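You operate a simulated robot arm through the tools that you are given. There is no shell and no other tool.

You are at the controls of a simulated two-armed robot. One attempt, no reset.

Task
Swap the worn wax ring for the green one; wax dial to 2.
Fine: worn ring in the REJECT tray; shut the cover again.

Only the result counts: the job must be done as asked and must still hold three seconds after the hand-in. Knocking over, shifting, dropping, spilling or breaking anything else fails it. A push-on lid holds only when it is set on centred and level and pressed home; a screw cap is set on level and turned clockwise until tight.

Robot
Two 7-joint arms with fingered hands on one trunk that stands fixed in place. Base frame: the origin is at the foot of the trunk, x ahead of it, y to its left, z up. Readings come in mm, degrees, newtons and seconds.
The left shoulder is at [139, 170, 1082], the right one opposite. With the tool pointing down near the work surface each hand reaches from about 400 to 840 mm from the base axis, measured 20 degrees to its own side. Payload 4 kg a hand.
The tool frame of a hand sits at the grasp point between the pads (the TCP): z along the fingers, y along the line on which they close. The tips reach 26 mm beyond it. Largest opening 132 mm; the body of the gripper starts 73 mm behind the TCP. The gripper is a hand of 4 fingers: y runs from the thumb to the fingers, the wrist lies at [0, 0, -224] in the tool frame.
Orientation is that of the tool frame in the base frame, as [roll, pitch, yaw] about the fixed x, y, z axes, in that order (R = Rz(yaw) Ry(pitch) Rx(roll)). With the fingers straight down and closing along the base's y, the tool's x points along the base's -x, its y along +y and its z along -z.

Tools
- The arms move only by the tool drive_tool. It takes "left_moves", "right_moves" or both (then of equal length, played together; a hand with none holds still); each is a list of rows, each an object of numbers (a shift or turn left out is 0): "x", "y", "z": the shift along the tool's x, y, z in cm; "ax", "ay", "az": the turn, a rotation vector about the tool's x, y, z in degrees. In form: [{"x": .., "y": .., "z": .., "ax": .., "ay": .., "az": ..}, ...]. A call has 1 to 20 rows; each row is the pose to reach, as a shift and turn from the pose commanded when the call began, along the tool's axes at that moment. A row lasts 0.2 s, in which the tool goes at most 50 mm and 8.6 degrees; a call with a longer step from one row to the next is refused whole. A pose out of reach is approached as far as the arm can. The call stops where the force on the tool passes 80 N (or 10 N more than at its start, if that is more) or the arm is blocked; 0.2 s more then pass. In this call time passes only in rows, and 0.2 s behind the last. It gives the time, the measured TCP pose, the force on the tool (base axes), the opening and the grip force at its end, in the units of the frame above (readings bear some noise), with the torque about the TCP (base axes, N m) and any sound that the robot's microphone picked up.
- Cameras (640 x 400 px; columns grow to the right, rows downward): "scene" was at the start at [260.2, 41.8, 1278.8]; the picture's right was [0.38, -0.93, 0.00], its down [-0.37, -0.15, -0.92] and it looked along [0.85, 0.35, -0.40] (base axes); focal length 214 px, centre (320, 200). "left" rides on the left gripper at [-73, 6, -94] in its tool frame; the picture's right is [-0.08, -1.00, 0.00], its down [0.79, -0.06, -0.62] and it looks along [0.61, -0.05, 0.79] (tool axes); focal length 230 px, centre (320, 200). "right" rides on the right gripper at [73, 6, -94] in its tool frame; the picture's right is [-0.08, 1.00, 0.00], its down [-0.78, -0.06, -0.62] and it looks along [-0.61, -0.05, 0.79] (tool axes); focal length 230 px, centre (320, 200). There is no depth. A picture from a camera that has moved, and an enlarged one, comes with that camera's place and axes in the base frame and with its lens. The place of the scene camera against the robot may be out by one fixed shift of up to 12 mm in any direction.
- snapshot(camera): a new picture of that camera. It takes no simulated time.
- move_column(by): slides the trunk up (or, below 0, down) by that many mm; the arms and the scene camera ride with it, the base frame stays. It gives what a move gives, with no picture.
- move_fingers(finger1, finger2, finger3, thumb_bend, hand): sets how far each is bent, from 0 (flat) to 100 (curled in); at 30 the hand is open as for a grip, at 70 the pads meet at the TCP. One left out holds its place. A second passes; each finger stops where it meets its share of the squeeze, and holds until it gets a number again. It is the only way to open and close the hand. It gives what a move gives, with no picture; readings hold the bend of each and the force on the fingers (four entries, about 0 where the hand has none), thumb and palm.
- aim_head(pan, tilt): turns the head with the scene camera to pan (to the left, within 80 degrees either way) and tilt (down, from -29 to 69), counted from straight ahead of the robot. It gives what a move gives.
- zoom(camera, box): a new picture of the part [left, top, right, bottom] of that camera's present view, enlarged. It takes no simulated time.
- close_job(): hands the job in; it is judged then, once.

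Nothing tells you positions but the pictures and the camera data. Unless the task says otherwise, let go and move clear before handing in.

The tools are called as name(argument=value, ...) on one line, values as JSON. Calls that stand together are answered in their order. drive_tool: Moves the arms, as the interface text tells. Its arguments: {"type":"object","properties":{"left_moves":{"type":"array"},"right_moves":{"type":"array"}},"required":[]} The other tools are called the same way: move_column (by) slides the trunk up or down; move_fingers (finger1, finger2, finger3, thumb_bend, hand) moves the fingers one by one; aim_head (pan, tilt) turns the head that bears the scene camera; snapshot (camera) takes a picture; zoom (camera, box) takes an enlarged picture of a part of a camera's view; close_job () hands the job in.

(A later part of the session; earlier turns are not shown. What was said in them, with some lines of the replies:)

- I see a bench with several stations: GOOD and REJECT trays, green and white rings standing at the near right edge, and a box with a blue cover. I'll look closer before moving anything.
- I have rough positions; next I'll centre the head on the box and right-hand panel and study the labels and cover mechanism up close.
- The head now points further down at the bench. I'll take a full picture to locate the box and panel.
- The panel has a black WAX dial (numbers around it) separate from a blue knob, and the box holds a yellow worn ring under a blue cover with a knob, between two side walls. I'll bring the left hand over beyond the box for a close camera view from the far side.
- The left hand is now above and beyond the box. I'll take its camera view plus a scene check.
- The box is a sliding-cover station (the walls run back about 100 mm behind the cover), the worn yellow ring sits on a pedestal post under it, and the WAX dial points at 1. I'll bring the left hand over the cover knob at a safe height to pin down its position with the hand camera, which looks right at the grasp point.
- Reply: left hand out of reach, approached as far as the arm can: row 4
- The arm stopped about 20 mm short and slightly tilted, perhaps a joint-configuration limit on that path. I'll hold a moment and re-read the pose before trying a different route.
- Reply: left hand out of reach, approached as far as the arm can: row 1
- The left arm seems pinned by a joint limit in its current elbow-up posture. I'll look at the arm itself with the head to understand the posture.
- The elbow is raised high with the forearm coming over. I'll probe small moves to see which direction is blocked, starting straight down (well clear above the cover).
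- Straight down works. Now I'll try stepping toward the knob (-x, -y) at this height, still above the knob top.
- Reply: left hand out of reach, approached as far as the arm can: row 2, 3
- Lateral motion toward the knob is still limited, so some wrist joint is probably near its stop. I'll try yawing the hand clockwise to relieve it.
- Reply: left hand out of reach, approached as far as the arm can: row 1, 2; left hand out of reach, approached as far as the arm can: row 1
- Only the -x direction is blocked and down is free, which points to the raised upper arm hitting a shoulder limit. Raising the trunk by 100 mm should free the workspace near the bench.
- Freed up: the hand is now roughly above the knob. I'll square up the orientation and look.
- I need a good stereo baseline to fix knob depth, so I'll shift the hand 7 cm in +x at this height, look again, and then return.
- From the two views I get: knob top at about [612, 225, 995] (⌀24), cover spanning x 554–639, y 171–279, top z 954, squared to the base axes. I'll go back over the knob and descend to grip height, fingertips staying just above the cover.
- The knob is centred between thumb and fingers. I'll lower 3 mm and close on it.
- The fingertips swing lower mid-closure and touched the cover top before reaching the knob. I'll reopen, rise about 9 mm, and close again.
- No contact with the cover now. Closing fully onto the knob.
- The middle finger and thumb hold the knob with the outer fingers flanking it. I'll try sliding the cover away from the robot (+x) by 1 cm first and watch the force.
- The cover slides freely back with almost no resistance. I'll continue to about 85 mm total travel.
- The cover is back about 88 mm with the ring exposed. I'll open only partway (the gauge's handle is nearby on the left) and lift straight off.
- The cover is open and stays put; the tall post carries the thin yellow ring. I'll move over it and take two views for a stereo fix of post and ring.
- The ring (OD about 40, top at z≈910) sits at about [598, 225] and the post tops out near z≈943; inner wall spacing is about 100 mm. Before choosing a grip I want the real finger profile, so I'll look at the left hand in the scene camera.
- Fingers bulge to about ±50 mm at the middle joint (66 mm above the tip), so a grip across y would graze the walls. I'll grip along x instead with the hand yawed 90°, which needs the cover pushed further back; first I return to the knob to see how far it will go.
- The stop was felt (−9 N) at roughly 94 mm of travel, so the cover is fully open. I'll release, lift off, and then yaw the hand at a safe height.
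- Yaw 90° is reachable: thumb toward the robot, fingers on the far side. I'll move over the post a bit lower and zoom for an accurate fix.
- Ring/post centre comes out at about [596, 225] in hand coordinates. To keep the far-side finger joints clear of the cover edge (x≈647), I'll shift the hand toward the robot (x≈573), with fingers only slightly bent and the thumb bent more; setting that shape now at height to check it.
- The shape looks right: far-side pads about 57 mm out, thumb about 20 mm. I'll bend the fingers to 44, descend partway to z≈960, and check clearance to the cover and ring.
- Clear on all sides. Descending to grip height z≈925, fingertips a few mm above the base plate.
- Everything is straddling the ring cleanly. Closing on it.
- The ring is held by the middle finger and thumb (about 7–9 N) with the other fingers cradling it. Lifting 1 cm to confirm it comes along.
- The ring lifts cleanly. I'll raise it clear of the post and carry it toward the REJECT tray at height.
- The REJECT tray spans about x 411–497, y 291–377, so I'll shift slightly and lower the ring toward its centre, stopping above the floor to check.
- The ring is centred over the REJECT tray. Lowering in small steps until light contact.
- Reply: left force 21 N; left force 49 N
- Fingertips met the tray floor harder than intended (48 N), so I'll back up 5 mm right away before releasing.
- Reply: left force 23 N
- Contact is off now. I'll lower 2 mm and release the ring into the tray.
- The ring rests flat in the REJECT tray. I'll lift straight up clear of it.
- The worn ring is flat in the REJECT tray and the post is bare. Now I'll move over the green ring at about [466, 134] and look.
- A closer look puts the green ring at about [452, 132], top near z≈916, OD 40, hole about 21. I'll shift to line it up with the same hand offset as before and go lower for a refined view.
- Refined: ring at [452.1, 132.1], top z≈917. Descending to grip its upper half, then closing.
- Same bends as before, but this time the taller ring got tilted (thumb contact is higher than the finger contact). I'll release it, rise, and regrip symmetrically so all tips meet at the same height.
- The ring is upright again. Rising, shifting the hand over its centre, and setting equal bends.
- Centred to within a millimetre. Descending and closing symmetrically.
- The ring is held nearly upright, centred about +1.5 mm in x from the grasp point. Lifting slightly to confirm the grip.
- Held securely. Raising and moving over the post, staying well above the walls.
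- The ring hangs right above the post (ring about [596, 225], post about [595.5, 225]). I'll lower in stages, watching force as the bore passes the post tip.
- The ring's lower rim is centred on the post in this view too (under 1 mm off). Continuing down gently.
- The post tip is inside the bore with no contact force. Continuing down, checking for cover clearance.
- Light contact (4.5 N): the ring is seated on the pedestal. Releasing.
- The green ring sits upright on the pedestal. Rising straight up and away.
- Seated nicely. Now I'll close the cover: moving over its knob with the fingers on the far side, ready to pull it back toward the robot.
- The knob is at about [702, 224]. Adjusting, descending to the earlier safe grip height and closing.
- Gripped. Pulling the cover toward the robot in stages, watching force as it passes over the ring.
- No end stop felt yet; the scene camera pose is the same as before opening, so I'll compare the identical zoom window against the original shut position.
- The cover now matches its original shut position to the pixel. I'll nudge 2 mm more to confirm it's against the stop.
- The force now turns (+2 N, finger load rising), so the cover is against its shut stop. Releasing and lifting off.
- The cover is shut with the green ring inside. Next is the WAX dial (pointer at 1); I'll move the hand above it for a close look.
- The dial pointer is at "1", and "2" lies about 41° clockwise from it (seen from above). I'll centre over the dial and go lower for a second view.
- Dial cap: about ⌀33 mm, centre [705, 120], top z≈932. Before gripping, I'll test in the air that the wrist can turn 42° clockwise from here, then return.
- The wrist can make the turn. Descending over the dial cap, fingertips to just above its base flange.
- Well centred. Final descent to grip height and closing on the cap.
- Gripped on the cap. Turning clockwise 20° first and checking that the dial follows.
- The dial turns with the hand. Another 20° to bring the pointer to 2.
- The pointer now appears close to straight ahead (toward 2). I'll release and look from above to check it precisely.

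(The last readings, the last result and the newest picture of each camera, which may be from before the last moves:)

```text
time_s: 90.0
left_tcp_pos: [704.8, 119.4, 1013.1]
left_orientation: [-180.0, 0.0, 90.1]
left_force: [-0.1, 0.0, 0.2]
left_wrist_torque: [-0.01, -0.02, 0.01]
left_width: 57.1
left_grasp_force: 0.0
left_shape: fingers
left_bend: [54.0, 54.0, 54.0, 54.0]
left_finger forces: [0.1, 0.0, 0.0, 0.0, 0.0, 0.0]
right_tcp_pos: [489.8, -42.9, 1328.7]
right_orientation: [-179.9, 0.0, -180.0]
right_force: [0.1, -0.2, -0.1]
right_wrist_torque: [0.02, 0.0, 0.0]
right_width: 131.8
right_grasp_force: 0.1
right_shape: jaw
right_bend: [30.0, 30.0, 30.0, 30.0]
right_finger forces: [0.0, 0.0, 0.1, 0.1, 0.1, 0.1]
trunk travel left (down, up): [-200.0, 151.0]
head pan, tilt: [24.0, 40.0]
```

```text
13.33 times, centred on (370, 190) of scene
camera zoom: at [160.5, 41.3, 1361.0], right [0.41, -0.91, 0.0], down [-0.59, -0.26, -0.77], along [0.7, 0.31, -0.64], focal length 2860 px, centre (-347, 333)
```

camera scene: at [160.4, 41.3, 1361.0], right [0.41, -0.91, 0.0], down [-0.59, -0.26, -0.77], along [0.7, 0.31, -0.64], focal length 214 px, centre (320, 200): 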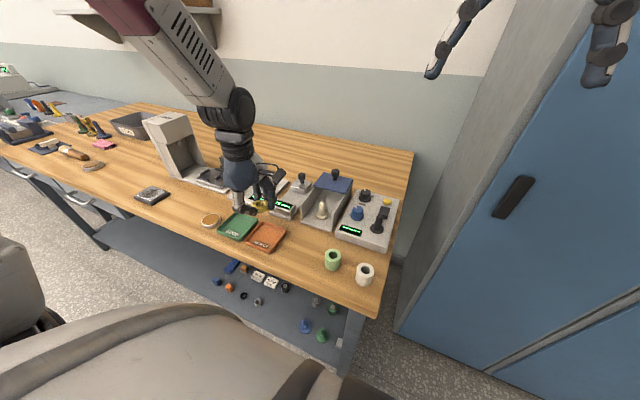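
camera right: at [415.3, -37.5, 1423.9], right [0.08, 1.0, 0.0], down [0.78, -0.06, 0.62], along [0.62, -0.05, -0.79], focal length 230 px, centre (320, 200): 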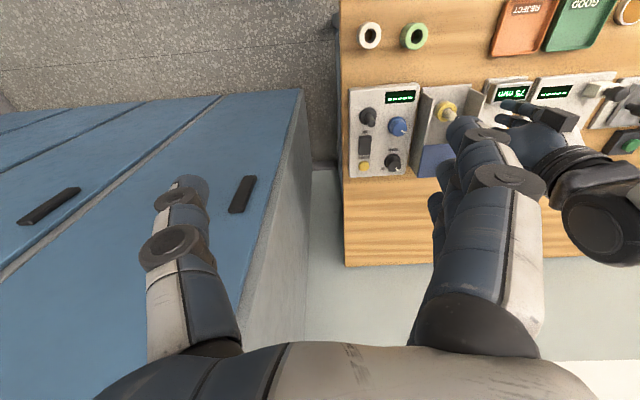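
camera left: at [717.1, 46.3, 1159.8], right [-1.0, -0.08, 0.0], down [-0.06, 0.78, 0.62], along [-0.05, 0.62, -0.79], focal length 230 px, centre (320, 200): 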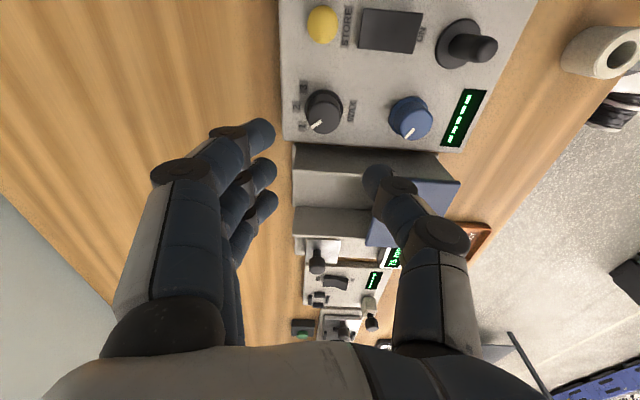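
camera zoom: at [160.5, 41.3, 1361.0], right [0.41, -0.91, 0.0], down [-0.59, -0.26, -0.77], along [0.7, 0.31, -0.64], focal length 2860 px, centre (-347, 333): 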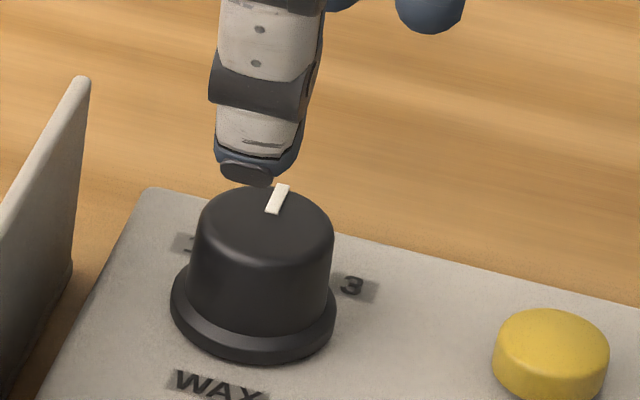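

The pointer now lines up with 2 (within about 2°), and the blue knob is unchanged. I'll raise the hand clear and do a final check of the whole bench.

drive_tool(left_moves=[{"z": -3}, {"z": -7}, {"z": -11}, {"z": -15}])

snapshot(camera="scene")

zoom(camera="scene", box=[280, 160, 400, 260])

zoom(camera="scene", box=[190, 180, 300, 270])

snapshot(camera="left")

zoom(camera="scene", box=[312, 190, 342, 220])

```text
time_s: 91.0
left_tcp_pos: [693.6, 120.6, 1161.9]
left_orientation: [179.9, 0.0, 90.1]
left_force: [0.1, -0.3, 0.9]
left_wrist_torque: [-0.01, 0.01, -0.01]
left_width: 57.1
left_grasp_force: 0.0
left_shape: fingers
left_bend: [54.0, 54.0, 54.0, 54.0]
left_finger forces: [0.0, 0.0, 0.0, 0.0, 0.1, 0.1]
left hand out of reach, approached as far as the arm can: row 4
right_tcp_pos: [486.7, -42.5, 1328.8]
right_orientation: [-179.9, 0.1, 179.8]
right_force: [0.1, -0.4, -0.8]
right_wrist_torque: [0.0, -0.01, -0.03]
right_width: 131.7
right_grasp_force: 0.0
right_shape: jaw
right_bend: [30.0, 30.0, 30.0, 30.0]
right_finger forces: [0.0, 0.1, 0.0, 0.0, 0.0, 0.0]
trunk travel left (down, up): [-200.0, 151.0]
head pan, tilt: [24.0, 40.0]
```

```text
taken
camera scene: at [159.1, 41.2, 1361.3], right [0.41, -0.91, 0.0], down [-0.59, -0.26, -0.77], along [0.7, 0.31, -0.64], focal length 214 px, centre (320, 200)
```

scene: 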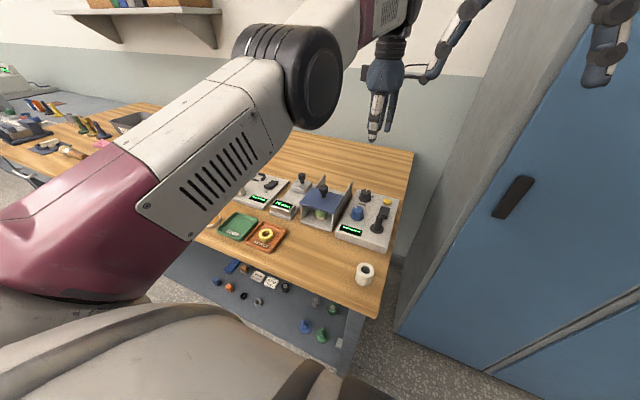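

```text
4.00 times, centred on (340, 210) of scene
camera zoom: at [159.1, 41.2, 1361.3], right [0.41, -0.91, 0.0], down [-0.59, -0.26, -0.77], along [0.7, 0.31, -0.64], focal length 858 px, centre (240, 160)
```

zoom: 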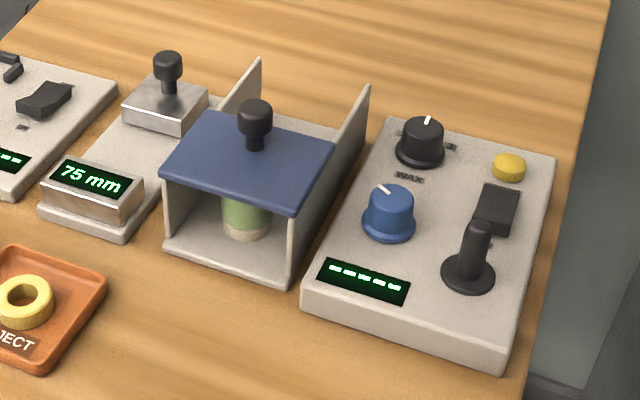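

```text
4.44 times, centred on (245, 225) of scene
camera zoom: at [159.1, 41.2, 1361.3], right [0.41, -0.91, 0.0], down [-0.59, -0.26, -0.77], along [0.7, 0.31, -0.64], focal length 953 px, centre (653, 89)
```

zoom: 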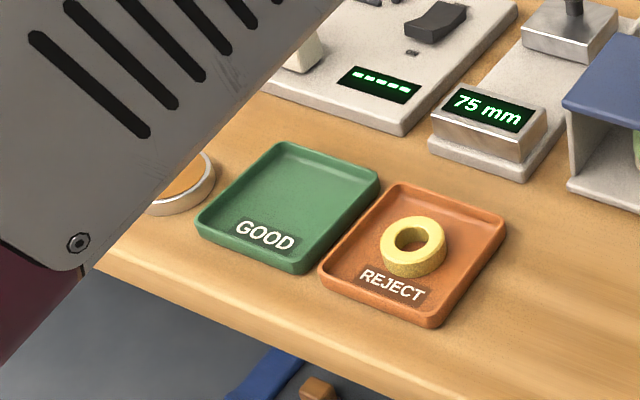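

```text
taken
camera left: at [702.2, 47.3, 1254.9], right [-1.0, -0.08, 0.0], down [-0.06, 0.78, 0.62], along [-0.05, 0.61, -0.79], focal length 230 px, centre (320, 200)
```

left: 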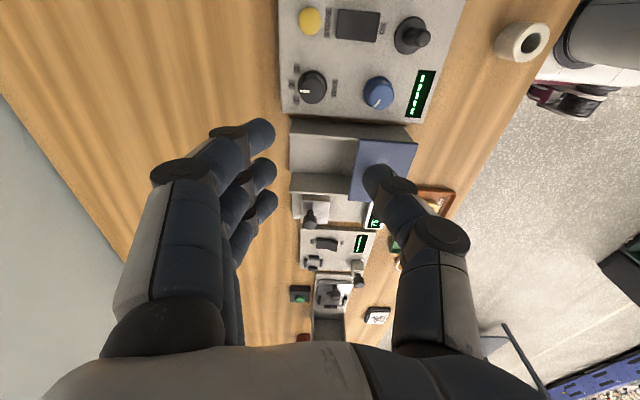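

```text
13.33 times, centred on (327, 205) of scene
camera zoom: at [159.1, 41.2, 1361.3], right [0.41, -0.91, 0.0], down [-0.59, -0.26, -0.77], along [0.7, 0.31, -0.64], focal length 2860 px, centre (227, 133)
```

zoom: 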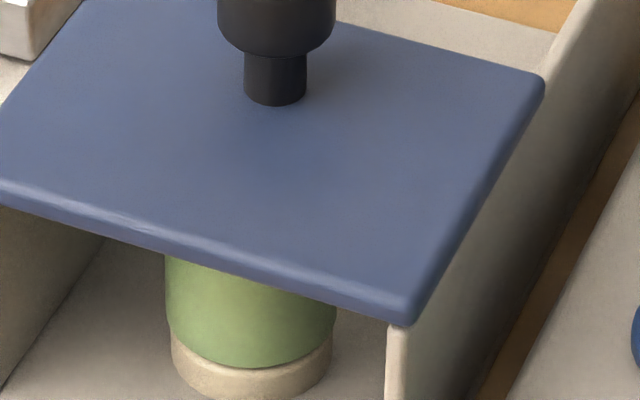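

zoom(camera="left", box=[275, 50, 355, 110])

zoom(camera="scene", box=[350, 175, 400, 210])

```text
6.67 times, centred on (315, 80) of left
camera zoom: at [702.2, 47.3, 1254.9], right [-1.0, -0.08, 0.0], down [-0.06, 0.78, 0.62], along [-0.05, 0.61, -0.79], focal length 1534 px, centre (353, 1000)
```

zoom: 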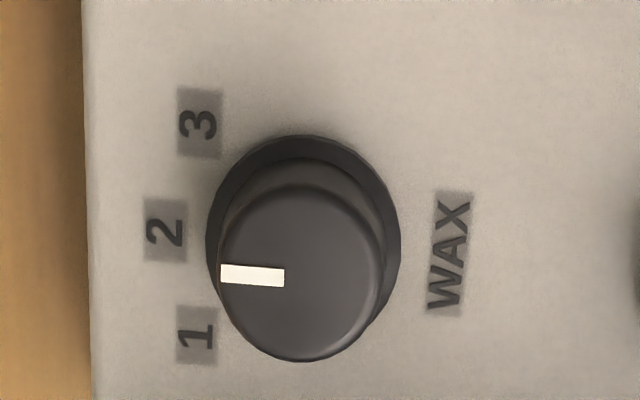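

```text
11.43 times, centred on (375, 192) of scene
camera zoom: at [159.1, 41.2, 1361.3], right [0.41, -0.91, 0.0], down [-0.59, -0.26, -0.77], along [0.7, 0.31, -0.64], focal length 2451 px, centre (-309, 286)
```

zoom: 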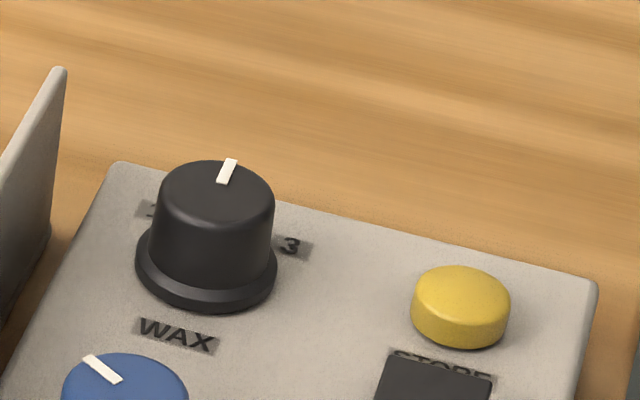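

The pointer sits on 2, the green ring is seated under the shut cover, the worn ring lies in the REJECT tray, and both hands are clear. The white ring and other items are undisturbed, so I'm handing in.

close_job()

```text
The job is handed in.
```

I swapped the rings, set the wax dial to 2, and handed the job in. The hand-in reply did not say whether it passed.

- **Ring:** The green ring sits upright on the post, resting on its base. The cover is shut against its stop, in the same position it started in.
- **Worn ring:** The yellow ring lies flat in the REJECT tray. While setting it down I pressed the fingertips into the tray floor harder than I meant to (up to about 48 N). The tray did not move or show any damage in the pictures.
- **Wax dial:** I turned it from 1 to 2. The pointer lines up with the 2 mark to within about 2–3 degrees.
- **Surroundings:** Both hands were clear at hand-in. The white ring and the other knobs and stations I could see in the final pictures looked undisturbed.

I raised the trunk 100 mm to reach the box, and it is still raised.
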